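You operate a simulated robot arm through the tools that you are given. There is no shell and no other tool. Be economical: measure what you need, move in short steps, check, and stop when the job is done.

You run a simulated two-armed robot. Do the job below in one go: nothing can be reset, and whatever is moved stays where it is left.

## Task
Open the bottom workbench drawer, take the orange guide wheel from the inside of the bottom workbench drawer and leave it in the size gauge and shut the drawer again. Then open the workbench cupboard door, put the blue tape roll on the upper shelf of the workbench cupboard, then shut the door. Then take the black collar and leave it on the yellow bearing. Do these in the order given.

It is judged by the outcome, as a careful person would: the job done as asked, and still so three seconds after it is handed in. It fails if anything else is knocked over, pushed out of place, dropped, spilled or broken.

## Robot
Two 7-joint arms with two-finger parallel grippers on one trunk, on a base that drives. Base frame: it is fixed to the floor where the robot stands at the start and does not move with it; the origin is under the middle of the robot, x ahead of it, y to its left, z up. Lengths are in m, angles in rad, forces in N, time in s.
The left shoulder is at the start at [0.05, 0.177, 1.029], the right one opposite. With the tool pointing down near the work surface each hand reaches from about 0.1 to 0.3 m from the robot's upright axis, wherever it stands, measured 20 degrees to its own side. Places, roughly: black collar (4x4x2 cm) [3.2, -0.4, 0.9]; blue tape roll [3.25, -0.25, 1]; bottom workbench drawer [3.1, 0, 0.2]; orange guide wheel (6x6x3 cm) [3.2, 0, 0.1]; size gauge [-1, -1.5, 0.8]; upper shelf of the workbench cupboard [3.2, -0.5, 0.5]; workbench cupboard door [2.9, -0.5, 0.5]; yellow bearing (6x6x2 cm) [3, -0.8, 0.9]. Payload 3.43 kg a hand.
The TCP of each hand is the grasp point between the finger pads, 0.034 m short of the fingertips. In the tool frame z runs along the fingers and y along their closing line. Largest opening 0.128 m; finger width 0.024, thickness 0.012; the body of the gripper, 0.048 by 0.13 m, starts 0.096 m behind the TCP.
Orientation is that of the tool frame in the base frame, as a unit quaternion [x, y, z, w]. With the fingers straight down and closing along the base's y, the tool's x points along the base's -x, its y along +y and its z along -z.

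## Interface
- The arms move only by the tool move_arm. It takes "left_plan", "right_plan" or both (then of equal length, played together; a hand with none holds still); each is one flat list of numbers, 7 for each row, row after row: the finger opening in cm, from 0 to 12.8, then the shift along the tool's x, y, z in cm, then the turn, a rotation vector about the tool's x, y, z in rad. In form: [grip, dx, dy, dz, rx, ry, rz, grip, dx, dy, dz, rx, ry, rz, ...]. A call has 1 to 8 rows; each row shifts and turns the commanded pose from where the row before left it, along the tool's axes as they then stand. A row lasts 0.2 s, in which the tool goes at most 0.05 m and 0.15 rad; a call with a longer step from one row to the next is refused whole, and so is a gripper value outside its range. Where a pose cannot be reached the arm comes as near as it can. A force on the tool above 40 N (or 10 N above the force at the start of the call, whichever is more), or a blocked arm, ends the call early, and 0.2 s more pass. Each finger travels about 0.108 m/s and halts on what it meets, pressing with about 31 N; the grip force reading is that of the motor and also rises with nothing between the fingers. The clock runs only during rows and for 0.2 s after the last one: add rows that do not move to give the fingers time. The reply holds the time, the measured pose of the TCP, the force on the tool along the base axes, the opening and the grip force, in the units named above and with some noise, with the torque about the TCP (base axes, N m) and any sound that the robot's microphone picked up.
- Cameras (640 x 400 px; columns grow to the right, rows downward): "scene" is now at [0.152, -0.0045, 1.1778]; the picture's right is [-0.05, -1.00, 0.00], its down [-0.68, 0.04, -0.74] and it looks along [0.73, -0.04, -0.68] (base axes); focal length 271 px, centre (320, 200). "left" rides on the left gripper at [0.076, 0.011, -0.16] in its tool frame; the picture's right is [-0.15, 0.99, 0.00], its down [-0.88, -0.13, -0.46] and it looks along [-0.45, -0.07, 0.89] (tool axes); focal length 234 px, centre (320, 200). "right" rides on the right gripper at [0.076, -0.011, -0.16] in its tool frame; the picture's right is [0.15, 0.99, 0.00], its down [-0.88, 0.13, -0.46] and it looks along [-0.45, 0.07, 0.89] (tool axes); focal length 234 px, centre (320, 200). There is no depth. A picture from a camera that has moved, and an enlarged one, comes with that camera's place and axes in the base frame and with its lens.
- snapshot(camera): a new picture of that camera. No time passes.
- move_column(by): slides the trunk up (or, below 0, down) by that many m; the arms and the scene camera ride with it, the base frame stays. It gives what a move gives, with no picture.
- steer(legs): drives the robot by 1 to 6 legs, each [ahead, turn to the left] in m and rad, along the robot's own axes; the way and the turn of a leg run together, so that a leg with both is an arc; at most 1.5 m and 3.142 rad a leg. The arms and the cameras ride along, it lands a little off, and it stops where it bumps. It gives what a move gives.
- aim_head(pan, tilt): turns the head with the scene camera to pan (to the left, within 1.396 rad either way) and tilt (down, from -0.506 to 1.204), counted from straight ahead of the robot. It gives what a move gives.
- close_up(camera, box): a new picture of the part [left, top, right, bottom] of that camera's present view, enlarged. No time passes.
- hand_in(): hands the job in; it is judged then, once.

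Go step by step. Nothing tells you exact positions but the pictures and the camera data: compare them with the known pose of the tool, close in by small moves and look again before you grip or let go. The budget is 165 turns and 122 pictures, counting those below and the enlarged ones. Unless the task says otherwise, let go and move clear before handing in, and close with one line.

The tools are called after "Call:" by a JSON object that holds its "api" and its "payload". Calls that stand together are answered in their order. move_arm: Moves the arms, as the interface text tells. Its arguments: {"type":"object","properties":{"left_plan":{"type":"array"},"right_plan":{"type":"array"}},"required":[]} The other tools are called the same way: move_column (by) slides the trunk up or down; steer (legs) drives the base; aim_head (pan, tilt) turns the head that bears the scene camera; snapshot (camera) takes a picture; close_up (camera, box) takes an enlarged picture of a part of a camera's view; hand_in () hands the job in.

At the start:

```text
t: 0.0
left_tcp_pos: [0.387, 0.2107, 0.5527]
left_tcp_rot: [0.0, 1.0, 0.0, 0.0]
left_wrist_force: [0.1, -0.5, -0.5]
left_torque: [0.0, -0.01, 0.01]
left_gripper_width: 0.1281
left_gripper_force: 0.2
right_tcp_pos: [0.3419, -0.1455, 0.4753]
right_tcp_rot: [0.0, 1.0, 0.0, 0.0]
right_wrist_force: [0.3, 0.3, -0.7]
right_torque: [0.0, 0.03, 0.03]
right_gripper_width: 0.1278
right_gripper_force: 0.0
trunk travel left (down, up): [-0.2, 0.201]
robot x, y, heading: [0.0007, -0.0027, 0.005]
head pan, tilt: [-0.054, 0.744]
```

scene: 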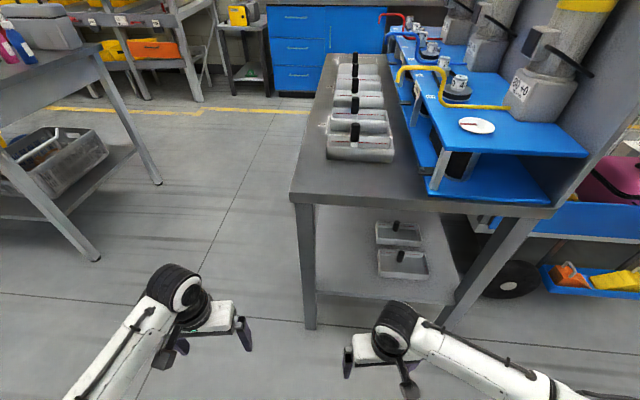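
right: 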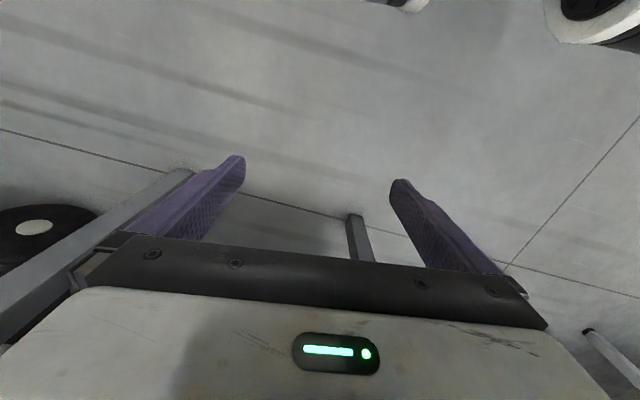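
left: 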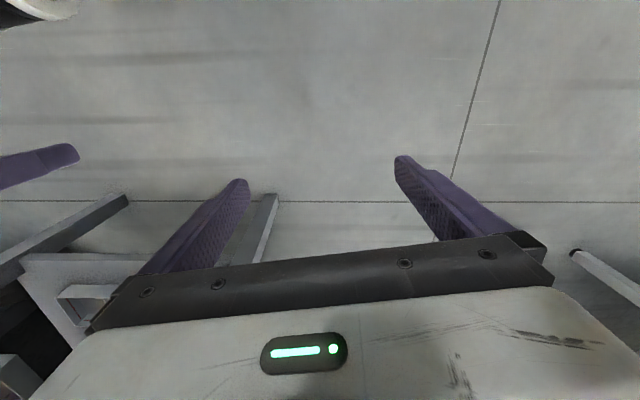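

I see the blue workbench with drawers ahead, with a metal bench partly in the way on the right. I'll look ahead with the head level, then toward the right rear for the gauge.

Call:
{"api": "aim_head", "payload": {"pan": 0.0, "tilt": 0.25}}

Call:
{"api": "snapshot", "payload": {"camera": "scene"}}

Call:
{"api": "close_up", "payload": {"camera": "scene", "box": [240, 100, 440, 225]}}

Call:
{"api": "aim_head", "payload": {"pan": -1.39, "tilt": 0.5}}

Call:
{"api": "snapshot", "payload": {"camera": "scene"}}

```text
t: 0.9
left_tcp_pos: [0.3863, 0.2111, 0.5538]
left_tcp_rot: [-0.001, 1.0, 0.0, 0.0]
left_wrist_force: [0.2, 0.2, 0.0]
left_torque: [0.0, 0.0, 0.0]
left_gripper_width: 0.1281
left_gripper_force: 0.0
right_tcp_pos: [0.3424, -0.1467, 0.4744]
right_tcp_rot: [0.0, 1.0, 0.0, 0.0]
right_wrist_force: [-0.1, -0.1, 0.5]
right_torque: [-0.02, -0.01, -0.01]
right_gripper_width: 0.128
right_gripper_force: 0.1
trunk travel left (down, up): [-0.2, 0.201]
robot x, y, heading: [0.0008, 0.0044, -0.002]
head pan, tilt: [0.0, 0.25]
```

```text
118 pictures are left
camera scene: at [0.1624, 0.0, 1.2223], right [0.0, -1.0, 0.0], down [-0.25, 0.0, -0.97], along [0.97, 0.0, -0.25], focal length 271 px, centre (320, 200)
```

scene: 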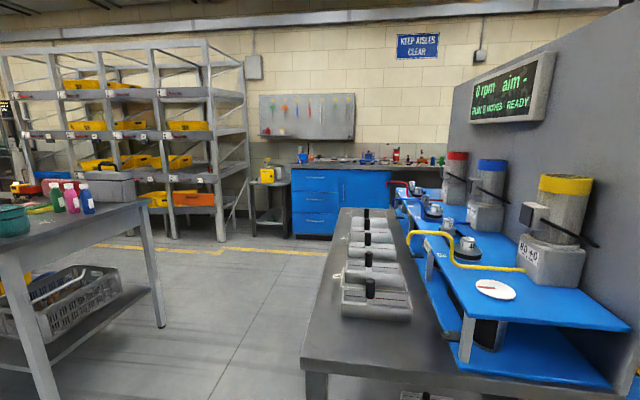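

```text
3.20 times, centred on (340, 162) of scene
camera zoom: at [0.1624, 0.0, 1.2223], right [0.0, -1.0, 0.0], down [-0.25, 0.0, -0.97], along [0.97, 0.0, -0.25], focal length 868 px, centre (256, 320)
```

zoom: 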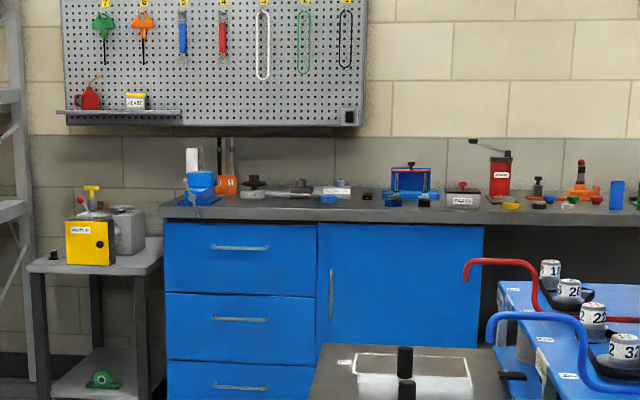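

```text
t: 2.5
left_tcp_pos: [0.3864, 0.2109, 0.5544]
left_tcp_rot: [0.0, 1.0, 0.001, 0.0]
left_wrist_force: [0.3, -0.2, -0.2]
left_torque: [0.01, -0.02, 0.01]
left_gripper_width: 0.128
left_gripper_force: 0.0
right_tcp_pos: [0.3422, -0.1462, 0.4745]
right_tcp_rot: [0.001, 1.0, 0.0, 0.0]
right_wrist_force: [0.3, 0.2, 0.1]
right_torque: [0.0, -0.02, 0.01]
right_gripper_width: 0.1281
right_gripper_force: 0.1
trunk travel left (down, up): [-0.2, 0.201]
robot x, y, heading: [0.0034, -0.0002, -0.003]
head pan, tilt: [-1.389, 0.499]
```

```text
116 pictures are left
camera scene: at [0.0855, -0.0895, 1.1992], right [-0.98, -0.18, 0.0], down [-0.09, 0.47, -0.88], along [0.16, -0.86, -0.48], focal length 271 px, centre (320, 200)
```

scene: 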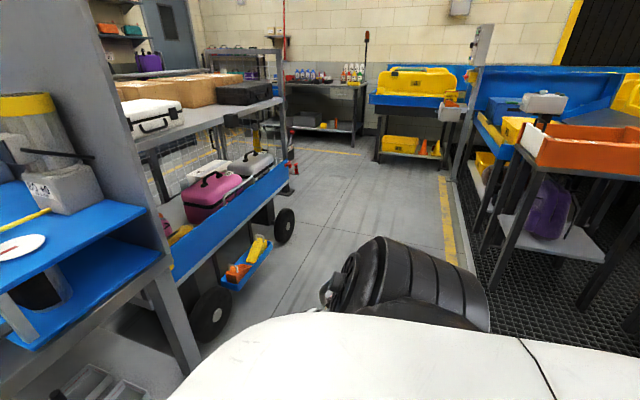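

The bench ahead blocks a straight drive, so I'll pass through the corridor on its left (centre y≈0.5). I turn left first and check the space.

Call:
{"api": "steer", "payload": {"legs": [[0, 1.57]]}}

Call:
{"api": "aim_head", "payload": {"pan": 0, "tilt": 0.6}}

Call:
{"api": "snapshot", "payload": {"camera": "scene"}}

```text
t: 6.7
left_tcp_pos: [-0.2089, 0.3879, 0.5534]
left_tcp_rot: [-0.706, 0.708, 0.0, 0.0]
left_wrist_force: [0.1, 0.5, -0.9]
left_torque: [-0.01, -0.01, 0.0]
left_gripper_width: 0.1283
left_gripper_force: 0.1
right_tcp_pos: [0.1482, 0.3418, 0.4749]
right_tcp_rot: [-0.706, 0.709, 0.0, -0.001]
right_wrist_force: [0.2, 0.1, 0.3]
right_torque: [0.03, 0.01, 0.0]
right_gripper_width: 0.1281
right_gripper_force: 0.0
trunk travel left (down, up): [-0.2, 0.201]
robot x, y, heading: [-0.0003, -0.0024, 1.572]
head pan, tilt: [-1.389, 0.499]
```

```text
t: 8.2
left_tcp_pos: [-0.2098, 0.3867, 0.5545]
left_tcp_rot: [-0.706, 0.709, 0.0, 0.0]
left_wrist_force: [-0.9, 0.4, -0.3]
left_torque: [-0.01, -0.03, 0.0]
left_gripper_width: 0.1279
left_gripper_force: 0.1
right_tcp_pos: [0.1483, 0.3432, 0.4748]
right_tcp_rot: [-0.707, 0.707, 0.0, 0.001]
right_wrist_force: [0.7, -0.7, 0.1]
right_torque: [-0.01, 0.04, -0.02]
right_gripper_width: 0.1282
right_gripper_force: 0.0
trunk travel left (down, up): [-0.2, 0.201]
robot x, y, heading: [0.0009, -0.0005, 1.568]
head pan, tilt: [0.0, 0.6]
```

```text
115 pictures are left
camera scene: at [-0.0003, 0.1584, 1.1901], right [1.0, 0.0, 0.0], down [0.0, -0.56, -0.83], along [0.0, 0.83, -0.56], focal length 271 px, centre (320, 200)
```

scene: 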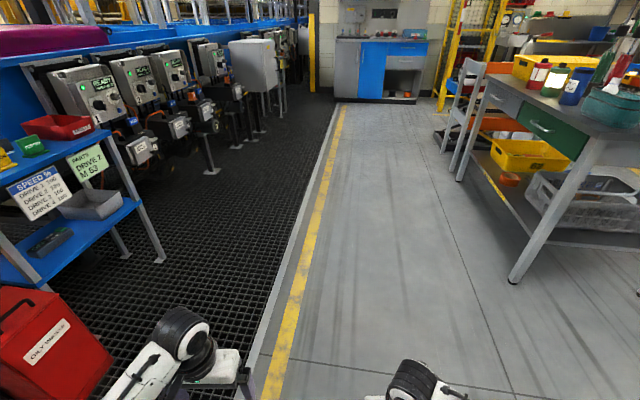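

Clear ahead. I drive 0.5 m, turn right and go down the corridor.

Call:
{"api": "steer", "payload": {"legs": [[0.5, 0], [0, -1.57], [1.4, 0]]}}

Call:
{"api": "snapshot", "payload": {"camera": "scene"}}

```text
t: 21.5
left_tcp_pos: [1.7906, 0.7178, 0.5538]
left_tcp_rot: [-0.001, 1.0, -0.001, 0.001]
left_wrist_force: [-0.5, -0.1, 0.1]
left_torque: [0.03, 0.01, 0.01]
left_gripper_width: 0.128
left_gripper_force: 0.1
right_tcp_pos: [1.7469, 0.3613, 0.4756]
right_tcp_rot: [-0.002, 1.0, 0.0, 0.0]
right_wrist_force: [0.1, -0.4, -0.4]
right_torque: [-0.02, 0.02, 0.01]
right_gripper_width: 0.1281
right_gripper_force: 0.1
trunk travel left (down, up): [-0.2, 0.201]
robot x, y, heading: [1.4034, 0.5067, 0.004]
head pan, tilt: [0.0, 0.6]
```

```text
114 pictures are left
camera scene: at [1.5616, 0.5067, 1.1901], right [0.0, -1.0, 0.0], down [-0.56, 0.0, -0.83], along [0.83, 0.0, -0.56], focal length 271 px, centre (320, 200)
```

scene: 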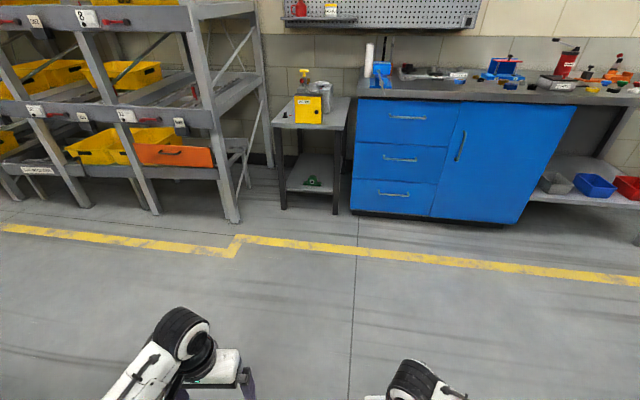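

The bottom drawer's handle looks to be near [2.92, 0.07, 0.32], and the cupboard handle near [2.92, -0.24, 0.62]. I move closer and lower the trunk.

Call:
{"api": "steer", "payload": {"legs": [[0.3, 0], [0, -0.5], [0.5, 0], [0, 0.5]]}}

Call:
{"api": "move_column", "payload": {"by": -0.2}}

Call:
{"api": "move_arm", "payload": {"right_plan": [10, 0, 0, 0, -0.0864, -0.0864, 0.0864, 10, 0, 0, 0, -0.0864, -0.0864, 0.0864, 10, 0, 0, 0, -0.0864, -0.0864, 0.0864, 10, 0, 0, 0, -0.0864, -0.0864, 0.0864, 10, 0, 0, 0, -0.0864, -0.0864, 0.0864, 10, 0, 0, 0, -0.0864, -0.0864, 0.0864, 10, 0, 0, 0, -0.0864, -0.0864, 0.0864]}}

Call:
{"api": "snapshot", "payload": {"camera": "scene"}}

```text
t: 28.9
left_tcp_pos: [2.5259, 0.4872, 0.5537]
left_tcp_rot: [-0.006, 1.0, 0.0, 0.0]
left_wrist_force: [-0.6, 0.4, -0.5]
left_torque: [-0.01, 0.0, -0.01]
left_gripper_width: 0.1278
left_gripper_force: 0.1
right_tcp_pos: [2.4848, 0.1284, 0.4756]
right_tcp_rot: [-0.005, 1.0, 0.0, 0.001]
right_wrist_force: [0.2, 0.2, 0.2]
right_torque: [0.0, -0.05, -0.01]
right_gripper_width: 0.128
right_gripper_force: 0.1
trunk travel left (down, up): [-0.2, 0.201]
robot x, y, heading: [2.1406, 0.272, 0.014]
head pan, tilt: [0.0, 0.6]
```

```text
t: 31.1
left_tcp_pos: [2.5248, 0.4881, 0.3534]
left_tcp_rot: [-0.005, 1.0, 0.0, 0.0]
left_wrist_force: [0.4, 0.5, -0.6]
left_torque: [0.0, 0.01, 0.02]
left_gripper_width: 0.1281
left_gripper_force: 0.0
right_tcp_pos: [2.4858, 0.1284, 0.2759]
right_tcp_rot: [-0.004, 1.0, 0.0, 0.0]
right_wrist_force: [-0.8, -1.0, 0.1]
right_torque: [0.0, -0.05, 0.01]
right_gripper_width: 0.128
right_gripper_force: 0.0
trunk travel left (down, up): [0.0, 0.401]
robot x, y, heading: [2.1403, 0.2732, 0.007]
head pan, tilt: [0.0, 0.6]
```

```text
t: 32.0
left_tcp_pos: [2.5249, 0.4875, 0.3539]
left_tcp_rot: [-0.006, 1.0, 0.0, 0.0]
left_wrist_force: [-0.1, -0.6, 0.0]
left_torque: [0.03, -0.01, 0.0]
left_gripper_width: 0.128
left_gripper_force: 0.0
right_tcp_pos: [2.4913, 0.1291, 0.2824]
right_tcp_rot: [0.139, 0.968, 0.146, 0.148]
right_wrist_force: [-5.9, -6.4, 18.6]
right_torque: [0.11, 1.86, 0.7]
right_gripper_width: 0.1
right_gripper_force: 0.2
trunk travel left (down, up): [0.0, 0.401]
robot x, y, heading: [2.1418, 0.2702, 0.009]
head pan, tilt: [0.0, 0.6]
stopped in row 4 (right hand): the force on the tool passed its limit (the readings are from after the stop); the commanded pose is now the measured one
```

```text
113 pictures are left
camera scene: at [2.2979, 0.2737, 0.9906], right [0.01, -1.0, 0.0], down [-0.56, -0.01, -0.83], along [0.83, 0.01, -0.56], focal length 271 px, centre (320, 200)
```

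scene: 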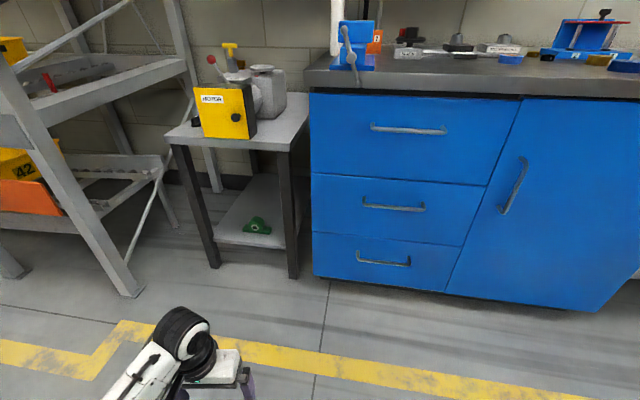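

The right hand stopped on contact, most likely with the robot's own base. I back it up and forward, then continue the turn.

Call:
{"api": "move_arm", "payload": {"right_plan": [10, -3, 1.5, -1.9, 0, 0, 0, 10, -3, 1.5, -1.9, 0, 0, 0, 10, -3, 1.5, -1.9, 0, 0, 0, 10, -3, 1.5, -1.9, 0, 0, 0]}}

Call:
{"api": "move_arm", "payload": {"right_plan": [10, 0, 0, 0, -0.0864, -0.0864, 0.0864, 10, 0, 0, 0, -0.0864, -0.0864, 0.0864, 10, 0, 0, 0, -0.0864, -0.0864, 0.0864, 10, 0, 0, 0, -0.0864, -0.0864, 0.0864, 10, 0, 0, 0, -0.0864, -0.0864, 0.0864, 10, 0, 0, 0, -0.0864, -0.0864, 0.0864, 10, 0, 0, 0, -0.0864, -0.0864, 0.0864]}}

Call:
{"api": "aim_head", "payload": {"pan": -0.2, "tilt": 0.85}}

Call:
{"api": "snapshot", "payload": {"camera": "scene"}}

```text
t: 33.0
left_tcp_pos: [2.5252, 0.4875, 0.3536]
left_tcp_rot: [-0.005, 1.0, 0.001, 0.0]
left_wrist_force: [0.4, -0.8, -0.9]
left_torque: [0.01, 0.0, 0.01]
left_gripper_width: 0.1283
left_gripper_force: 0.2
right_tcp_pos: [2.59, 0.1276, 0.4011]
right_tcp_rot: [0.139, 0.968, 0.146, 0.15]
right_wrist_force: [0.3, 0.2, -0.9]
right_torque: [-0.01, 0.01, 0.01]
right_gripper_width: 0.0998
right_gripper_force: 0.2
trunk travel left (down, up): [0.0, 0.401]
robot x, y, heading: [2.1437, 0.2719, 0.011]
head pan, tilt: [0.0, 0.6]
```

```text
t: 34.8
left_tcp_pos: [2.5259, 0.4867, 0.3521]
left_tcp_rot: [-0.005, 1.0, 0.0, -0.001]
left_wrist_force: [0.0, -0.5, 0.6]
left_torque: [0.0, -0.02, 0.04]
left_gripper_width: 0.1279
left_gripper_force: 0.1
right_tcp_pos: [2.6081, 0.0758, 0.4121]
right_tcp_rot: [0.407, 0.698, 0.384, 0.446]
right_wrist_force: [0.1, -0.4, 0.1]
right_torque: [-0.03, 0.0, 0.01]
right_gripper_width: 0.1
right_gripper_force: 0.1
trunk travel left (down, up): [0.0, 0.401]
robot x, y, heading: [2.1418, 0.27, 0.01]
head pan, tilt: [0.0, 0.6]
stopped in row 7 (right hand): the arm was blocked; the commanded pose is now the measured one
```

```text
t: 35.6
left_tcp_pos: [2.5256, 0.4865, 0.3532]
left_tcp_rot: [-0.005, 1.0, 0.0, 0.001]
left_wrist_force: [0.3, -0.2, 0.4]
left_torque: [0.01, 0.02, 0.01]
left_gripper_width: 0.128
left_gripper_force: 0.0
right_tcp_pos: [2.607, 0.0762, 0.4118]
right_tcp_rot: [0.408, 0.698, 0.385, 0.444]
right_wrist_force: [-0.5, -0.3, 0.4]
right_torque: [0.01, -0.01, -0.01]
right_gripper_width: 0.1001
right_gripper_force: 0.1
trunk travel left (down, up): [0.0, 0.401]
robot x, y, heading: [2.1391, 0.2716, 0.01]
head pan, tilt: [-0.201, 0.85]
```

```text
112 pictures are left
camera scene: at [2.2872, 0.257, 0.969], right [-0.19, -0.98, 0.0], down [-0.74, 0.14, -0.66], along [0.65, -0.12, -0.75], focal length 271 px, centre (320, 200)
```

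scene: 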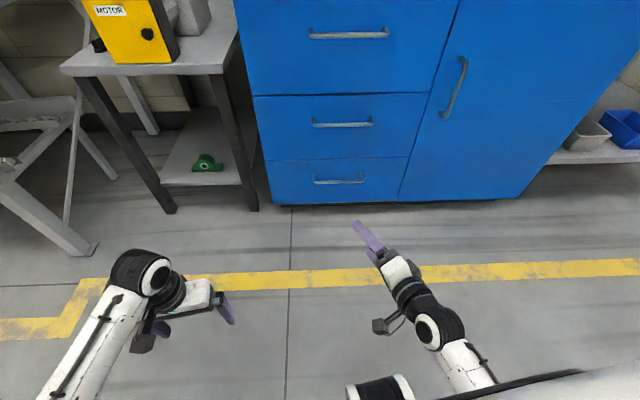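

The roll hit a joint limit about 20° short of vertical. I advance toward the handle (≈[2.94, 0.065, 0.30]) and then try finishing the turn there.

Call:
{"api": "move_arm", "payload": {"right_plan": [10, -0.7, -0.65, 4, 0, 0, 0, 10, -0.7, -0.65, 4, 0, 0, 0, 10, -0.7, -0.65, 4, 0, 0, 0, 10, 0, 0, 0, -0.0864, -0.0864, 0.0864, 10, 0, 0, 0, -0.0864, -0.0864, 0.0864, 10, 0, 0, 0, -0.0864, -0.0864, 0.0864]}}

Call:
{"api": "snapshot", "payload": {"camera": "right"}}

```text
t: 37.0
left_tcp_pos: [2.5246, 0.4865, 0.3557]
left_tcp_rot: [-0.005, 1.0, 0.001, 0.002]
left_wrist_force: [-0.2, -0.3, 0.1]
left_torque: [0.0, -0.04, -0.03]
left_gripper_width: 0.1279
left_gripper_force: 0.1
right_tcp_pos: [2.7217, 0.0623, 0.3672]
right_tcp_rot: [0.477, 0.522, 0.466, 0.532]
right_wrist_force: [-0.2, 0.0, 0.5]
right_torque: [-0.01, -0.01, 0.01]
right_gripper_width: 0.1
right_gripper_force: 0.0
trunk travel left (down, up): [0.0, 0.401]
robot x, y, heading: [2.1399, 0.2753, 0.014]
head pan, tilt: [-0.201, 0.85]
```

```text
111 pictures are left
camera right: at [2.5647, 0.1381, 0.3481], right [0.01, 0.26, 0.97], down [-0.47, -0.85, 0.23], along [0.88, -0.46, 0.12], focal length 234 px, centre (320, 200)
```

right: 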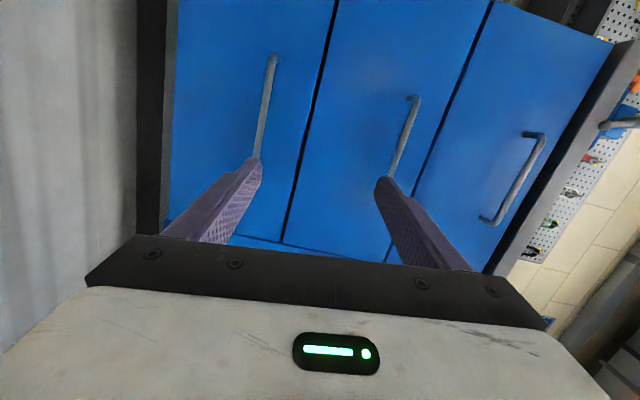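

Orientation is good now. The bottom handle resolves to about z=0.28, y=0–0.14; I lower and move closer.

Call:
{"api": "move_arm", "payload": {"right_plan": [8, 0.7, -4.3, 0, 0, 0, 0, 8, 0.7, -4.3, 0, 0, 0, 0, 7, 0, 0, 4, 0, 0, 0, 7, 0, 0, 4, 0, 0, 0, 7, 0, 0, 4, 0, 0, 0]}}

Call:
{"api": "snapshot", "payload": {"camera": "right"}}

Call:
{"api": "snapshot", "payload": {"camera": "scene"}}

```text
t: 38.2
left_tcp_pos: [2.5248, 0.4876, 0.3536]
left_tcp_rot: [-0.005, 1.0, 0.0, 0.0]
left_wrist_force: [-0.6, 1.0, -0.3]
left_torque: [-0.07, 0.0, 0.01]
left_gripper_width: 0.128
left_gripper_force: 0.1
right_tcp_pos: [2.7849, 0.0788, 0.3345]
right_tcp_rot: [0.478, 0.521, 0.474, 0.525]
right_wrist_force: [0.1, 0.0, -0.1]
right_torque: [-0.01, 0.02, 0.01]
right_gripper_width: 0.0702
right_gripper_force: 0.0
right hand out of reach, approached as far as the arm can: row 2, 3, 4, 5
trunk travel left (down, up): [0.0, 0.401]
robot x, y, heading: [2.1384, 0.273, 0.009]
head pan, tilt: [-0.201, 0.85]
```

```text
110 pictures are left
camera right: at [2.6272, 0.1539, 0.317], right [0.0, 0.24, 0.97], down [-0.46, -0.86, 0.21], along [0.89, -0.45, 0.11], focal length 234 px, centre (320, 200)
```

right: 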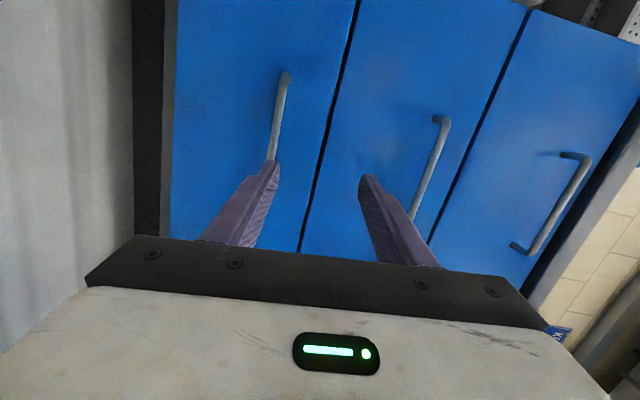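

```text
109 pictures are left
camera scene: at [2.2867, 0.2589, 0.9692], right [-0.19, -0.98, 0.0], down [-0.74, 0.14, -0.66], along [0.65, -0.13, -0.75], focal length 271 px, centre (320, 200)
```

scene: 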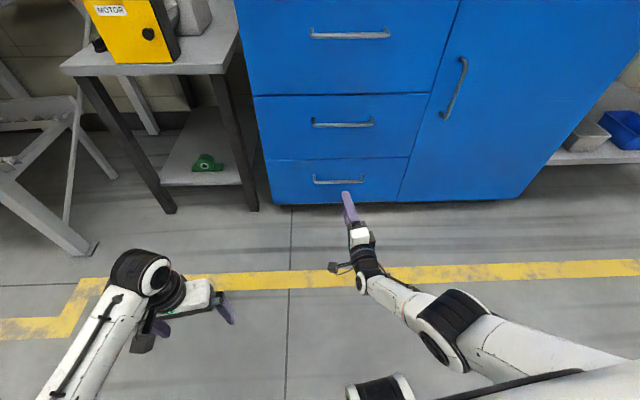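

Out of reach with this low stretch; the base should stand closer. I retract the hand and see whether it gets down to z≈0.28.

Call:
{"api": "move_arm", "payload": {"right_plan": [7, 0, 0, -4, 0, 0, 0, 7, 0, 0, -4, 0, 0, 0, 7, 0, 0, -4, 0, 0, 0, 7, 0, 0, -4, 0, 0, 0, 7, 0, 0, 0, 0, 0, 0]}}

```text
t: 38.7
left_tcp_pos: [2.5234, 0.4878, 0.3657]
left_tcp_rot: [-0.005, 1.0, -0.006, 0.009]
left_wrist_force: [-1.6, 0.9, -0.9]
left_torque: [-0.03, 0.04, -0.03]
left_gripper_width: 0.128
left_gripper_force: 0.0
right_tcp_pos: [2.8318, 0.0899, 0.4963]
right_tcp_rot: [0.419, 0.448, 0.533, 0.583]
right_wrist_force: [-0.6, -0.2, 0.1]
right_torque: [0.0, -0.06, 0.02]
right_gripper_width: 0.0702
right_gripper_force: 0.0
trunk travel left (down, up): [0.0, 0.401]
robot x, y, heading: [2.1418, 0.2708, 0.009]
head pan, tilt: [-0.201, 0.85]
stopped in row 2 (right hand): the arm was blocked; the commanded pose is now the measured one
```

The arm jumped up unexpectedly; I check the picture.

Call:
{"api": "snapshot", "payload": {"camera": "scene"}}

```text
108 pictures are left
camera scene: at [2.2749, 0.2668, 0.9796], right [-0.19, -0.98, 0.01], down [-0.73, 0.13, -0.67], along [0.66, -0.13, -0.74], focal length 271 px, centre (320, 200)
```

scene: 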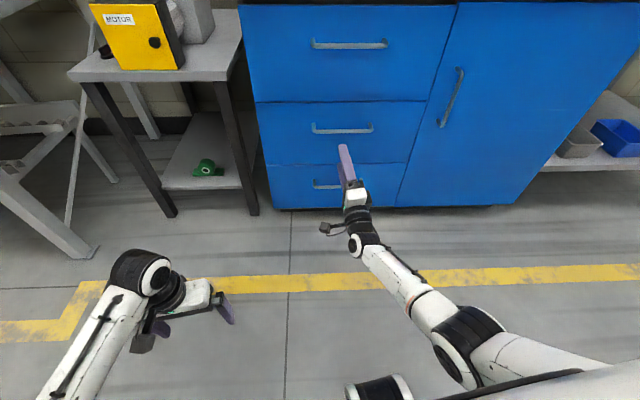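

I'll back off and pitch the hand downward (~35°), which suits low targets better and still lets the fingers straddle the bar.

Call:
{"api": "move_arm", "payload": {"right_plan": [7, 0, 0, -4, 0.14, 0, 0, 7, 0, 0, -4, 0.14, 0, 0, 7, 0, 0, -3, 0.14, 0, 0, 7, 0, 0, -2, 0.14, 0, 0, 7, 0, 0, 0, 0.14, 0, 0, 7, 0, 0, 0, 0.14, 0, 0, 7, 0, 0, 0, 0, 0, 0]}}

Call:
{"api": "snapshot", "payload": {"camera": "scene"}}

```text
t: 39.2
left_tcp_pos: [2.5227, 0.4889, 0.373]
left_tcp_rot: [-0.006, 1.0, -0.009, 0.012]
left_wrist_force: [-0.3, -0.2, 0.5]
left_torque: [-0.01, -0.01, -0.02]
left_gripper_width: 0.1279
left_gripper_force: 0.0
right_tcp_pos: [2.8384, 0.048, 0.6294]
right_tcp_rot: [0.396, 0.453, 0.503, 0.621]
right_wrist_force: [0.4, -0.3, -0.2]
right_torque: [-0.02, 0.02, -0.02]
right_gripper_width: 0.0699
right_gripper_force: 0.0
trunk travel left (down, up): [0.0, 0.401]
robot x, y, heading: [2.1432, 0.2727, 0.011]
head pan, tilt: [-0.201, 0.85]
stopped in row 2 (right hand): the arm was blocked; the commanded pose is now the measured one
```

```text
107 pictures are left
camera scene: at [2.2699, 0.2708, 0.9869], right [-0.19, -0.98, 0.01], down [-0.72, 0.13, -0.68], along [0.67, -0.14, -0.73], focal length 271 px, centre (320, 200)
```

scene: 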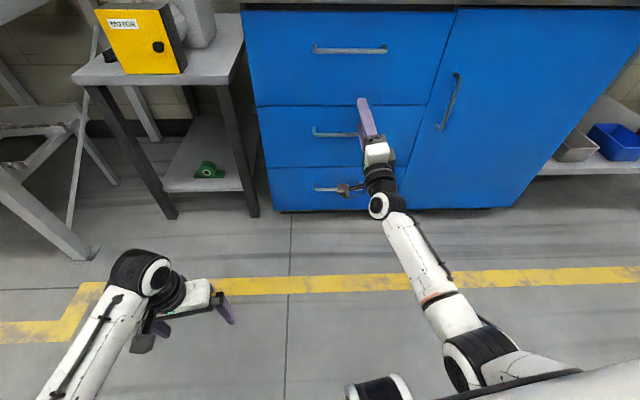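

The elbow seems to be pressing on something (the robot leans slightly). I raise the trunk to free it.

Call:
{"api": "move_column", "payload": {"by": 0.2}}

Call:
{"api": "aim_head", "payload": {"pan": -0.4, "tilt": 1.1}}

Call:
{"api": "snapshot", "payload": {"camera": "scene"}}

```text
t: 41.4
left_tcp_pos: [2.5255, 0.4863, 0.5536]
left_tcp_rot: [-0.006, 1.0, 0.0, 0.0]
left_wrist_force: [-0.7, 0.5, 1.1]
left_torque: [0.02, -0.01, 0.02]
left_gripper_width: 0.1281
left_gripper_force: 0.0
right_tcp_pos: [2.8445, 0.0427, 0.7956]
right_tcp_rot: [0.406, 0.455, 0.505, 0.611]
right_wrist_force: [-0.6, 1.0, 0.6]
right_torque: [0.0, 0.0, -0.01]
right_gripper_width: 0.0702
right_gripper_force: 0.0
trunk travel left (down, up): [-0.2, 0.201]
robot x, y, heading: [2.1422, 0.2717, 0.009]
head pan, tilt: [-0.201, 0.85]
```

```text
t: 42.2
left_tcp_pos: [2.5246, 0.4866, 0.5539]
left_tcp_rot: [-0.005, 1.0, 0.0, 0.0]
left_wrist_force: [0.2, 0.4, 0.0]
left_torque: [0.0, -0.02, 0.0]
left_gripper_width: 0.1279
left_gripper_force: 0.0
right_tcp_pos: [2.8452, 0.0426, 0.795]
right_tcp_rot: [0.406, 0.455, 0.504, 0.611]
right_wrist_force: [0.1, -0.3, -0.9]
right_torque: [0.0, 0.02, -0.02]
right_gripper_width: 0.0701
right_gripper_force: 0.1
trunk travel left (down, up): [-0.2, 0.201]
robot x, y, heading: [2.1399, 0.2712, 0.011]
head pan, tilt: [-0.4, 1.1]
```

```text
106 pictures are left
camera scene: at [2.2686, 0.2486, 1.1515], right [-0.38, -0.93, 0.0], down [-0.82, 0.34, -0.45], along [0.42, -0.17, -0.89], focal length 271 px, centre (320, 200)
```

scene: 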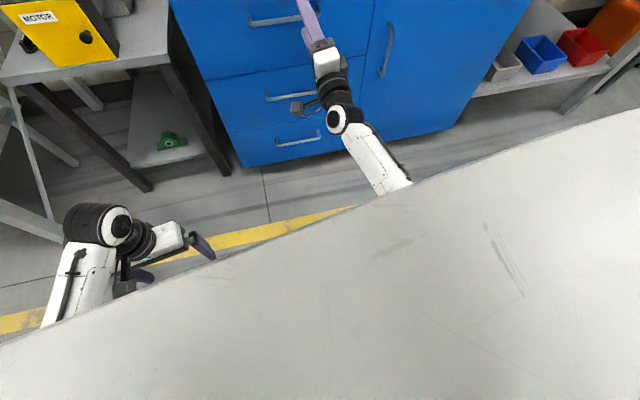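

Free and level again. With the trunk higher I pitch the hand ~37° below horizontal and then descend in the air well before the cabinet.

Call:
{"api": "move_arm", "payload": {"right_plan": [7, 0, 0, -4, 0.14, 0, 0, 7, 0, 0, -4, 0.14, 0, 0, 7, 0, 0, -3, 0.14, 0, 0, 7, 0, 0, 0, 0.14, 0, 0, 7, 0, 0, 0, 0.14, 0, 0, 7, 0, 0, 0, 0.14, 0, 0, 7, 0, 0, 0, 0.1, 0, 0]}}

```text
t: 42.9
left_tcp_pos: [2.5259, 0.4861, 0.5534]
left_tcp_rot: [-0.006, 1.0, 0.0, 0.0]
left_wrist_force: [-0.1, -0.1, 0.7]
left_torque: [0.01, -0.01, -0.01]
left_gripper_width: 0.1281
left_gripper_force: 0.1
right_tcp_pos: [2.7894, -0.0206, 0.8765]
right_tcp_rot: [0.41, 0.518, 0.392, 0.64]
right_wrist_force: [-0.2, -0.7, -0.7]
right_torque: [0.02, -0.03, -0.03]
right_gripper_width: 0.0699
right_gripper_force: 0.0
trunk travel left (down, up): [-0.2, 0.201]
robot x, y, heading: [2.1418, 0.2713, 0.01]
head pan, tilt: [-0.4, 1.1]
stopped in row 3 (right hand): the arm was blocked; the commanded pose is now the measured one
```

The arm is in an awkward configuration. I unwind toward the tool-down pose.

Call:
{"api": "move_arm", "payload": {"right_plan": [7, 0, 0, 0, 0.067, 0.109, -0.07, 7, 0, 0, 0, 0.067, 0.109, -0.07, 7, 0, 0, 0, 0.067, 0.109, -0.07, 7, 0, 0, 0, 0.067, 0.109, -0.07, 7, 0, 0, 0, 0.067, 0.109, -0.07, 7, 0, 0, 0, 0.067, 0.109, -0.07, 7, 0, 0, 0, 0.067, 0.109, -0.07, 7, 0, 0, 0, 0.067, 0.109, -0.07]}}

Call:
{"api": "aim_head", "payload": {"pan": -0.2, "tilt": 0.8}}

Call:
{"api": "snapshot", "payload": {"camera": "scene"}}

```text
t: 44.7
left_tcp_pos: [2.5251, 0.4874, 0.5552]
left_tcp_rot: [-0.006, 1.0, 0.0, 0.0]
left_wrist_force: [-0.7, -0.7, -0.2]
left_torque: [0.01, -0.01, -0.04]
left_gripper_width: 0.1278
left_gripper_force: 0.0
right_tcp_pos: [2.7904, -0.0191, 0.8732]
right_tcp_rot: [0.204, 0.905, 0.197, 0.318]
right_wrist_force: [0.0, 0.3, -0.5]
right_torque: [0.01, 0.01, 0.03]
right_gripper_width: 0.07
right_gripper_force: 0.1
trunk travel left (down, up): [-0.2, 0.201]
robot x, y, heading: [2.1407, 0.2707, 0.009]
head pan, tilt: [-0.4, 1.1]
```

```text
t: 45.5
left_tcp_pos: [2.5253, 0.4878, 0.5539]
left_tcp_rot: [-0.006, 1.0, 0.001, 0.0]
left_wrist_force: [-0.7, 0.2, 0.7]
left_torque: [0.03, 0.0, 0.03]
left_gripper_width: 0.1279
left_gripper_force: 0.1
right_tcp_pos: [2.7907, -0.0197, 0.8737]
right_tcp_rot: [0.204, 0.904, 0.198, 0.319]
right_wrist_force: [-0.3, -0.2, 0.8]
right_torque: [0.0, 0.02, 0.02]
right_gripper_width: 0.0699
right_gripper_force: 0.0
trunk travel left (down, up): [-0.2, 0.201]
robot x, y, heading: [2.1405, 0.2771, 0.015]
head pan, tilt: [-0.201, 0.799]
```

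```text
105 pictures are left
camera scene: at [2.2893, 0.2571, 1.1732], right [-0.19, -0.98, 0.0], down [-0.7, 0.14, -0.7], along [0.68, -0.13, -0.72], focal length 271 px, centre (320, 200)
```

scene: 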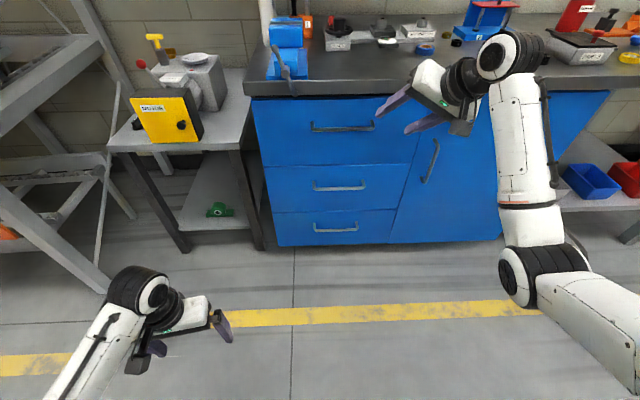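

Call:
{"api": "move_arm", "payload": {"right_plan": [7, 0, 0, 0, 0.067, 0.109, -0.07, 7, 0, 0, 0, 0.067, 0.109, -0.07, 7, 0, 0, 0, 0.067, 0.109, -0.07, 7, 0, 0, 0, 0.067, 0.109, -0.07, 7, 0, 0, 0, 0.067, 0.109, -0.07, 7, 0, 0, 0, 0.067, 0.109, -0.07, 7, 4, 1.5, 0, 0, 0, 0, 7, 4, 1.5, 0, 0, 0, 0]}}

Call:
{"api": "move_arm", "payload": {"right_plan": [7, 4, 1.5, 0, 0, 0, 0, 7, 4, 1.5, 2, 0, 0, 0, 7, 4, 1.5, 2, 0, 0, 0, 7, 3, 1.5, 3.5, 0, 0, 0, 7, 1, 1.5, 4.5, 0, 0, 0, 7, 0, 0, 5, 0, 0, 0, 7, 0, 0, 5, 0, 0, 0, 7, 0, 0, 5, 0, 0, 0]}}

```text
t: 47.3
left_tcp_pos: [2.5256, 0.4869, 0.5538]
left_tcp_rot: [-0.005, 1.0, 0.001, 0.0]
left_wrist_force: [0.5, 0.1, -0.7]
left_torque: [-0.03, 0.0, 0.0]
left_gripper_width: 0.128
left_gripper_force: 0.0
right_tcp_pos: [2.7088, 0.0071, 0.8735]
right_tcp_rot: [0.001, 1.0, 0.002, 0.003]
right_wrist_force: [-0.6, 0.6, -0.1]
right_torque: [0.02, 0.0, -0.02]
right_gripper_width: 0.07
right_gripper_force: 0.0
trunk travel left (down, up): [-0.2, 0.201]
robot x, y, heading: [2.1424, 0.268, 0.006]
head pan, tilt: [-0.201, 0.799]
```

```text
t: 49.1
left_tcp_pos: [2.5264, 0.4869, 0.554]
left_tcp_rot: [-0.005, 1.0, 0.0, 0.0]
left_wrist_force: [0.0, 0.7, -0.6]
left_torque: [-0.03, -0.03, 0.0]
left_gripper_width: 0.1278
left_gripper_force: 0.0
right_tcp_pos: [2.5501, 0.0875, 0.602]
right_tcp_rot: [0.002, 1.0, 0.002, 0.004]
right_wrist_force: [0.0, -0.8, -0.5]
right_torque: [-0.01, 0.04, 0.01]
right_gripper_width: 0.0699
right_gripper_force: 0.1
trunk travel left (down, up): [-0.2, 0.201]
robot x, y, heading: [2.1379, 0.2749, 0.01]
head pan, tilt: [-0.201, 0.799]
```

Neutral again. Now I roll the other way (camera to the right), then pitch forward only ~50° from vertical.

Call:
{"api": "move_arm", "payload": {"right_plan": [7, 0, 0, 0, 0, 0, -0.143, 7, 0, 0, 0, 0, 0, -0.143, 7, 0, 0, 0, 0, 0, -0.143, 7, 0, 0, 0, 0, 0, -0.143, 7, 0, 0, 0, 0, 0, -0.143, 7, 0, 0, 0, 0, 0, -0.143, 7, 0, 0, 0, 0, 0, -0.143, 7, 0, 0, 0, 0, 0, -0.143]}}

Call:
{"api": "move_arm", "payload": {"right_plan": [7, 0, 0, 0, 0, 0, -0.143, 7, 0, 0, 0, 0, 0, -0.143, 7, 0, 0, 0, 0, 0, -0.143, 7, 0, 0, 0, 0.145, 0, 0, 7, 0, 0, 0, 0.145, 0, 0, 7, 0, 0, 0, 0.145, 0, 0, 7, 0, 0, 0, 0.145, 0, 0, 7, 0, 0, 0, 0.145, 0, 0]}}

Call:
{"api": "snapshot", "payload": {"camera": "scene"}}

```text
t: 50.9
left_tcp_pos: [2.5259, 0.4876, 0.5539]
left_tcp_rot: [-0.006, 1.0, 0.0, 0.0]
left_wrist_force: [-0.3, 1.0, 0.1]
left_torque: [0.04, -0.03, -0.02]
left_gripper_width: 0.1278
left_gripper_force: 0.0
right_tcp_pos: [2.5513, 0.0876, 0.603]
right_tcp_rot: [-0.541, 0.841, 0.0, 0.004]
right_wrist_force: [0.2, 0.1, -0.5]
right_torque: [-0.02, -0.01, 0.03]
right_gripper_width: 0.0701
right_gripper_force: 0.1
trunk travel left (down, up): [-0.2, 0.201]
robot x, y, heading: [2.1392, 0.2684, 0.013]
head pan, tilt: [-0.201, 0.799]
```

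```text
t: 52.7
left_tcp_pos: [2.5259, 0.4866, 0.5542]
left_tcp_rot: [-0.004, 1.0, -0.001, -0.001]
left_wrist_force: [0.4, 0.4, 0.5]
left_torque: [-0.05, 0.01, -0.02]
left_gripper_width: 0.128
left_gripper_force: 0.1
right_tcp_pos: [2.552, 0.0867, 0.6032]
right_tcp_rot: [-0.658, 0.663, -0.251, 0.254]
right_wrist_force: [-0.8, -0.1, 0.3]
right_torque: [-0.01, 0.02, -0.01]
right_gripper_width: 0.0701
right_gripper_force: 0.1
trunk travel left (down, up): [-0.2, 0.201]
robot x, y, heading: [2.1426, 0.2739, 0.015]
head pan, tilt: [-0.201, 0.799]
```

```text
104 pictures are left
camera scene: at [2.2893, 0.2571, 1.1733], right [-0.19, -0.98, 0.0], down [-0.7, 0.14, -0.7], along [0.68, -0.13, -0.72], focal length 271 px, centre (320, 200)
```

scene: 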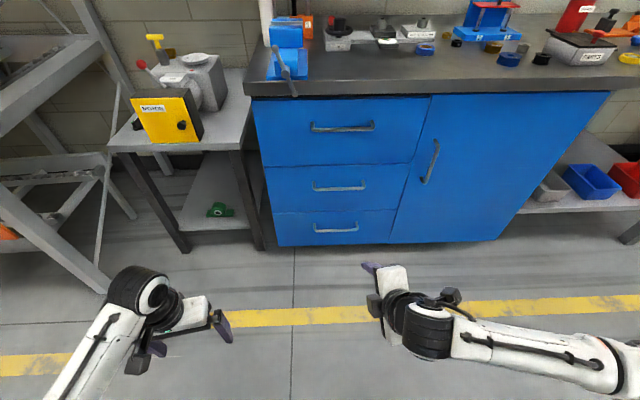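

This roll works freely. I drive closer, lower the trunk some and descend toward handle height.

Call:
{"api": "steer", "payload": {"legs": [[0.25, 0]]}}

Call:
{"api": "move_column", "payload": {"by": -0.15}}

Call:
{"api": "move_arm", "payload": {"right_plan": [7, 0, 0, 0, 0.145, 0, 0, 7, 0, 0, 0, 0.145, 0, 0, 7, 0, 3.7, 2.3, 0, 0, 0, 7, 0, 3.7, 2.3, 0, 0, 0, 7, 0, 3.7, 2.3, 0, 0, 0]}}

Call:
{"api": "snapshot", "payload": {"camera": "right"}}

Call:
{"api": "snapshot", "payload": {"camera": "scene"}}

```text
t: 54.5
left_tcp_pos: [2.7738, 0.4889, 0.5527]
left_tcp_rot: [-0.005, 1.0, 0.0, 0.0]
left_wrist_force: [-0.6, -0.5, 0.5]
left_torque: [0.0, 0.0, 0.02]
left_gripper_width: 0.1282
left_gripper_force: 0.1
right_tcp_pos: [2.8002, 0.0887, 0.6038]
right_tcp_rot: [-0.659, 0.662, -0.251, 0.254]
right_wrist_force: [0.0, 0.5, -0.5]
right_torque: [0.01, 0.01, 0.0]
right_gripper_width: 0.0701
right_gripper_force: 0.1
trunk travel left (down, up): [-0.2, 0.201]
robot x, y, heading: [2.3869, 0.2736, 0.01]
head pan, tilt: [-0.201, 0.799]
```

```text
t: 56.2
left_tcp_pos: [2.7723, 0.4886, 0.4041]
left_tcp_rot: [-0.005, 1.0, 0.0, 0.001]
left_wrist_force: [-1.3, 1.1, -0.4]
left_torque: [0.03, -0.04, -0.01]
left_gripper_width: 0.1281
left_gripper_force: 0.1
right_tcp_pos: [2.7986, 0.0892, 0.4542]
right_tcp_rot: [-0.658, 0.662, -0.252, 0.255]
right_wrist_force: [0.6, -0.9, 0.2]
right_torque: [-0.01, 0.01, 0.0]
right_gripper_width: 0.0699
right_gripper_force: 0.1
trunk travel left (down, up): [-0.05, 0.351]
robot x, y, heading: [2.3903, 0.2754, 0.012]
head pan, tilt: [-0.201, 0.799]
```

```text
t: 57.4
left_tcp_pos: [2.7725, 0.4893, 0.4037]
left_tcp_rot: [-0.006, 1.0, -0.003, 0.003]
left_wrist_force: [0.1, 0.1, 0.1]
left_torque: [0.0, -0.07, 0.01]
left_gripper_width: 0.1283
left_gripper_force: 0.1
right_tcp_pos: [2.8394, 0.1351, 0.4668]
right_tcp_rot: [-0.557, 0.594, -0.343, 0.468]
right_wrist_force: [0.2, -0.2, 0.1]
right_torque: [0.06, 0.0, -0.04]
right_gripper_width: 0.0699
right_gripper_force: 0.2
trunk travel left (down, up): [-0.05, 0.351]
robot x, y, heading: [2.3889, 0.2747, 0.013]
head pan, tilt: [-0.201, 0.799]
stopped in row 5 (right hand): the arm was blocked; the commanded pose is now the measured one
```

```text
103 pictures are left
camera right: at [2.6988, 0.0415, 0.5169], right [-0.33, 0.0, -0.94], down [-0.52, 0.83, 0.18], along [0.79, 0.55, -0.27], focal length 234 px, centre (320, 200)
```

right: 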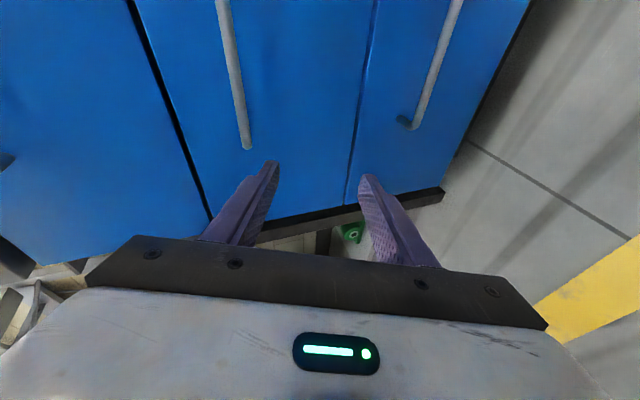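

```text
102 pictures are left
camera scene: at [2.5328, 0.2633, 1.0234], right [-0.19, -0.98, 0.0], down [-0.7, 0.13, -0.7], along [0.69, -0.14, -0.71], focal length 271 px, centre (320, 200)
```

scene: 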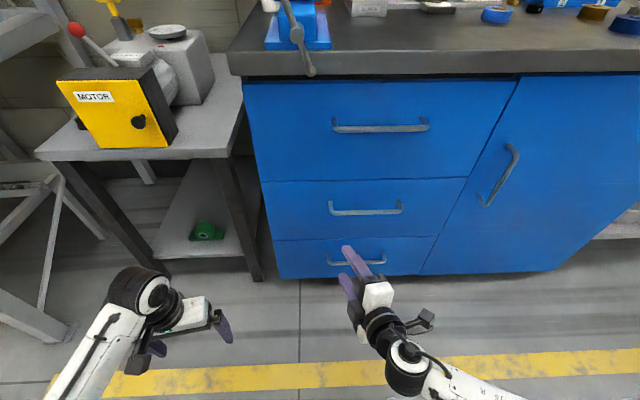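

Lowering with a low trunk makes the elbow collide with the base, so I raise the trunk back, straighten the orientation, and descend with the arm instead.

Call:
{"api": "move_column", "payload": {"by": 0.15}}

Call:
{"api": "move_arm", "payload": {"right_plan": [7, 0, 0, 0, -0.088, 0.044, -0.043, 7, 0, 0, 0, -0.088, 0.044, -0.043, 7, 0, 0, 0, -0.088, 0.044, -0.043, 7, 0.93, 3.7, 1.9, 0, 0, 0, 7, 0.93, 3.7, 1.9, 0, 0, 0, 7, 0.93, 3.7, 1.9, 0, 0, 0, 7, 0.93, 3.7, 1.9, 0, 0, 0, 7, 0.93, 3.7, 1.9, 0, 0, 0]}}

Call:
{"api": "snapshot", "payload": {"camera": "scene"}}

```text
t: 59.1
left_tcp_pos: [2.7734, 0.4888, 0.553]
left_tcp_rot: [-0.005, 1.0, -0.001, 0.0]
left_wrist_force: [-0.8, 0.2, -0.2]
left_torque: [0.0, -0.01, 0.02]
left_gripper_width: 0.1279
left_gripper_force: 0.1
right_tcp_pos: [2.8373, 0.131, 0.6028]
right_tcp_rot: [-0.564, 0.598, -0.341, 0.456]
right_wrist_force: [0.1, -0.3, -0.4]
right_torque: [0.03, -0.01, -0.02]
right_gripper_width: 0.0699
right_gripper_force: 0.0
trunk travel left (down, up): [-0.2, 0.201]
robot x, y, heading: [2.3892, 0.2748, 0.013]
head pan, tilt: [-0.201, 0.799]
```

```text
t: 61.0
left_tcp_pos: [2.7735, 0.4892, 0.5542]
left_tcp_rot: [-0.006, 1.0, 0.0, 0.0]
left_wrist_force: [0.1, 0.3, -0.2]
left_torque: [-0.02, -0.01, -0.01]
left_gripper_width: 0.1279
left_gripper_force: 0.1
right_tcp_pos: [2.8058, 0.0834, 0.3985]
right_tcp_rot: [0.631, -0.63, 0.325, -0.316]
right_wrist_force: [0.0, 0.3, -0.1]
right_torque: [0.02, -0.01, 0.02]
right_gripper_width: 0.0698
right_gripper_force: 0.1
trunk travel left (down, up): [-0.2, 0.201]
robot x, y, heading: [2.3884, 0.2723, 0.007]
head pan, tilt: [-0.201, 0.799]
```

```text
101 pictures are left
camera scene: at [2.5374, 0.2597, 1.1735], right [-0.19, -0.98, 0.0], down [-0.7, 0.14, -0.7], along [0.68, -0.13, -0.72], focal length 271 px, centre (320, 200)
```

scene: 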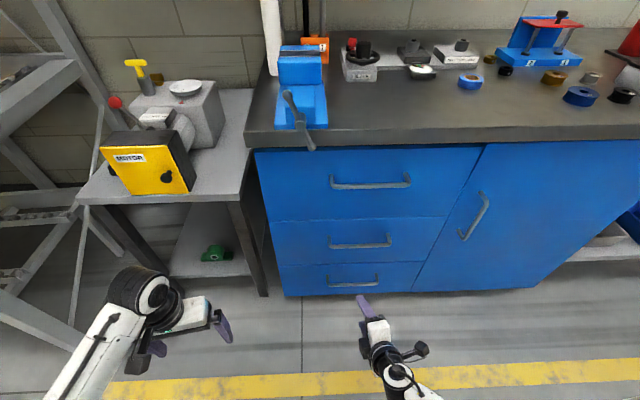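

Good, that works. I continue down to handle height, just in front.

Call:
{"api": "move_arm", "payload": {"right_plan": [6, 0.5, 2.1, 2.5, 0, 0, 0, 6, 0.5, 2.1, 2.5, 0, 0, 0, 6, 0.5, 2.1, 2.5, 0, 0, 0]}}

Call:
{"api": "snapshot", "payload": {"camera": "right"}}

Call:
{"api": "close_up", "payload": {"camera": "scene", "box": [290, 250, 450, 350]}}

```text
t: 61.8
left_tcp_pos: [2.7735, 0.4885, 0.5516]
left_tcp_rot: [-0.005, 1.0, -0.001, 0.0]
left_wrist_force: [-0.1, 0.3, 0.8]
left_torque: [0.04, -0.05, -0.01]
left_gripper_width: 0.1279
left_gripper_force: 0.1
right_tcp_pos: [2.8305, 0.0711, 0.3136]
right_tcp_rot: [0.631, -0.628, 0.325, -0.319]
right_wrist_force: [-0.6, -1.4, -0.3]
right_torque: [0.02, -0.07, 0.07]
right_gripper_width: 0.0601
right_gripper_force: 0.2
right hand out of reach, approached as far as the arm can: row 3
trunk travel left (down, up): [-0.2, 0.201]
robot x, y, heading: [2.3893, 0.2718, 0.014]
head pan, tilt: [-0.201, 0.799]
```

```text
100 pictures are left
camera right: at [2.7086, -0.003, 0.4182], right [-0.58, -0.15, -0.8], down [-0.45, 0.88, 0.15], along [0.68, 0.45, -0.58], focal length 234 px, centre (320, 200)
```

right: 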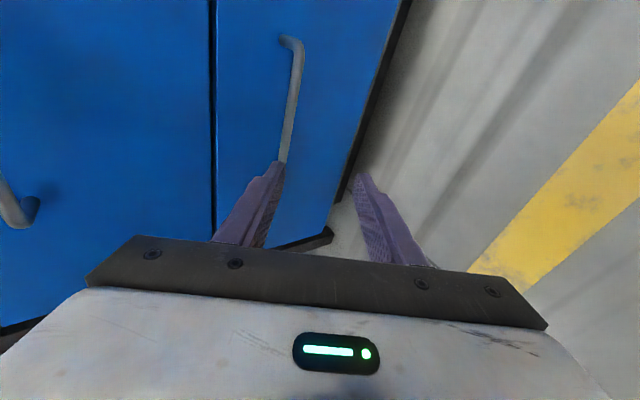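

```text
4.00 times, centred on (370, 300) of scene
camera zoom: at [2.5378, 0.2605, 1.172], right [-0.19, -0.98, 0.0], down [-0.7, 0.13, -0.7], along [0.68, -0.13, -0.72], focal length 1084 px, centre (120, -200)
```

zoom: 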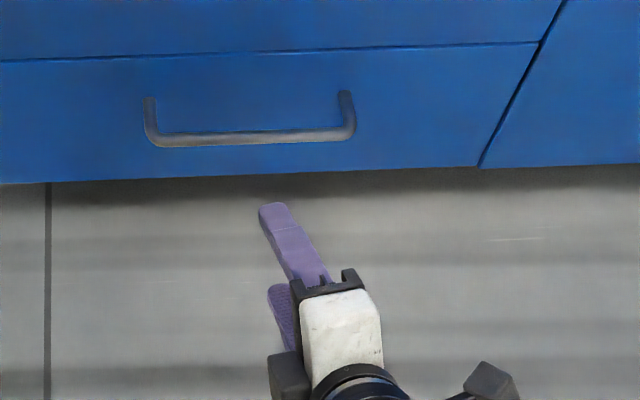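

The handle bar triangulates to about [2.954, 0.065, 0.282]. I lower the trunk 6 cm for reach and place the hand on the line of approach.

Call:
{"api": "move_column", "payload": {"by": -0.06}}

Call:
{"api": "move_arm", "payload": {"right_plan": [6, 0.2, -3.2, -0.2, 0, 0, 0, 6, 0.2, -3.2, -0.2, 0, 0, 0, 6, 0.2, -3.2, -0.2, 0, 0, 0]}}

Call:
{"api": "snapshot", "payload": {"camera": "right"}}

```text
t: 62.8
left_tcp_pos: [2.7737, 0.49, 0.4927]
left_tcp_rot: [-0.005, 1.0, 0.0, -0.001]
left_wrist_force: [-1.4, 0.7, -0.5]
left_torque: [0.02, 0.02, 0.0]
left_gripper_width: 0.1281
left_gripper_force: 0.1
right_tcp_pos: [2.8368, 0.0511, 0.2561]
right_tcp_rot: [0.63, -0.626, 0.336, -0.313]
right_wrist_force: [-0.6, -0.2, -0.6]
right_torque: [-0.04, -0.01, 0.02]
right_gripper_width: 0.0602
right_gripper_force: 0.1
trunk travel left (down, up): [-0.14, 0.261]
robot x, y, heading: [2.3887, 0.2759, 0.012]
head pan, tilt: [-0.201, 0.799]
```

```text
t: 63.5
left_tcp_pos: [2.7735, 0.4896, 0.4944]
left_tcp_rot: [-0.004, 1.0, 0.001, 0.0]
left_wrist_force: [0.1, 0.4, -0.4]
left_torque: [-0.02, -0.01, -0.02]
left_gripper_width: 0.1279
left_gripper_force: 0.1
right_tcp_pos: [2.8766, 0.0641, 0.3336]
right_tcp_rot: [0.632, -0.629, 0.324, -0.316]
right_wrist_force: [0.5, 0.1, 0.0]
right_torque: [-0.01, 0.0, -0.02]
right_gripper_width: 0.0599
right_gripper_force: 0.1
trunk travel left (down, up): [-0.14, 0.261]
robot x, y, heading: [2.3912, 0.2725, 0.017]
head pan, tilt: [-0.201, 0.799]
```

```text
98 pictures are left
camera right: at [2.7554, -0.0102, 0.4385], right [-0.59, -0.15, -0.8], down [-0.44, 0.88, 0.15], along [0.68, 0.44, -0.58], focal length 234 px, centre (320, 200)
```

right: 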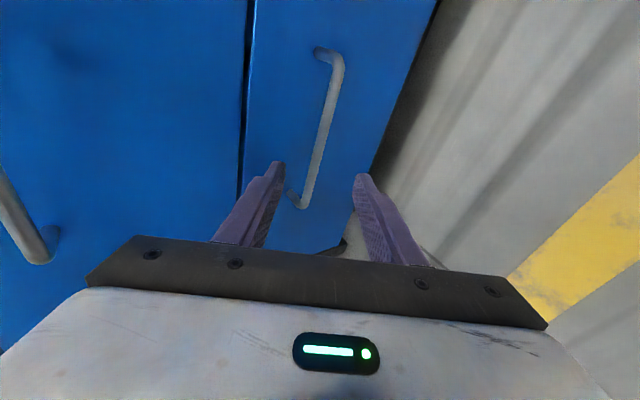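

The fingers line up on both sides of the bar. I advance ~7 cm with a narrower opening and then close.

Call:
{"api": "move_arm", "payload": {"right_plan": [4.5, 0, 0, 2.5, 0, 0, 0, 4.2, 0, 0, 2.5, 0, 0, 0, 4.2, 0, 0, 1.5, 0, 0, 0]}}

Call:
{"api": "snapshot", "payload": {"camera": "right"}}

Call:
{"api": "close_up", "payload": {"camera": "scene", "box": [290, 200, 450, 300]}}

```text
t: 64.3
left_tcp_pos: [2.7741, 0.4888, 0.4936]
left_tcp_rot: [-0.005, 1.0, 0.0, 0.001]
left_wrist_force: [-0.8, -0.4, -0.6]
left_torque: [0.01, -0.01, 0.02]
left_gripper_width: 0.1278
left_gripper_force: 0.1
right_tcp_pos: [2.9322, 0.0608, 0.2978]
right_tcp_rot: [0.633, -0.628, 0.324, -0.316]
right_wrist_force: [-0.7, 0.3, 0.0]
right_torque: [0.07, -0.04, -0.02]
right_gripper_width: 0.0418
right_gripper_force: 0.1
right hand out of reach, approached as far as the arm can: row 3
trunk travel left (down, up): [-0.14, 0.261]
robot x, y, heading: [2.389, 0.2718, 0.01]
head pan, tilt: [-0.201, 0.799]
```

```text
97 pictures are left
camera right: at [2.8107, -0.0123, 0.4032], right [-0.58, -0.16, -0.8], down [-0.44, 0.88, 0.15], along [0.68, 0.44, -0.59], focal length 234 px, centre (320, 200)
```

right: 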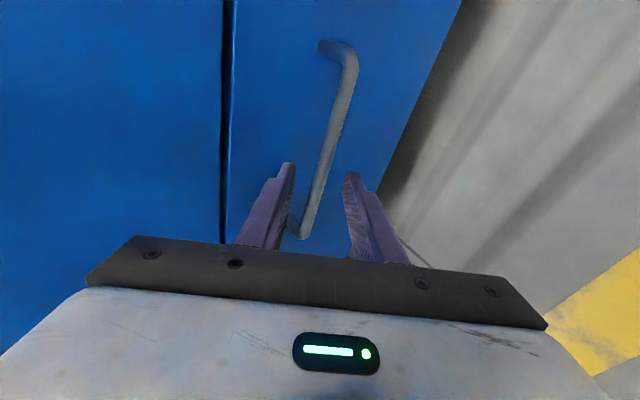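

```text
4.00 times, centred on (370, 250) of scene
camera zoom: at [2.5373, 0.2598, 1.1133], right [-0.19, -0.98, 0.0], down [-0.7, 0.14, -0.7], along [0.68, -0.13, -0.72], focal length 1084 px, centre (120, 0)
```

zoom: 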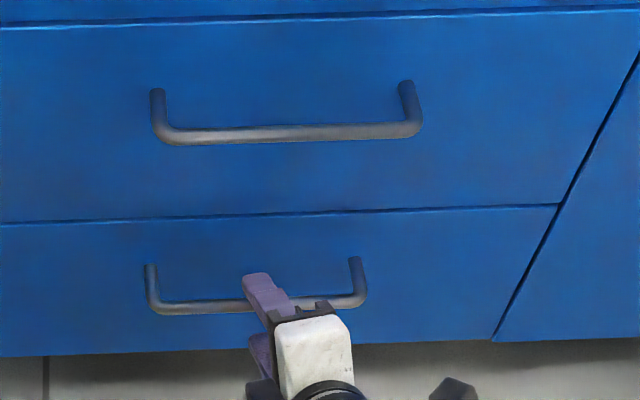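

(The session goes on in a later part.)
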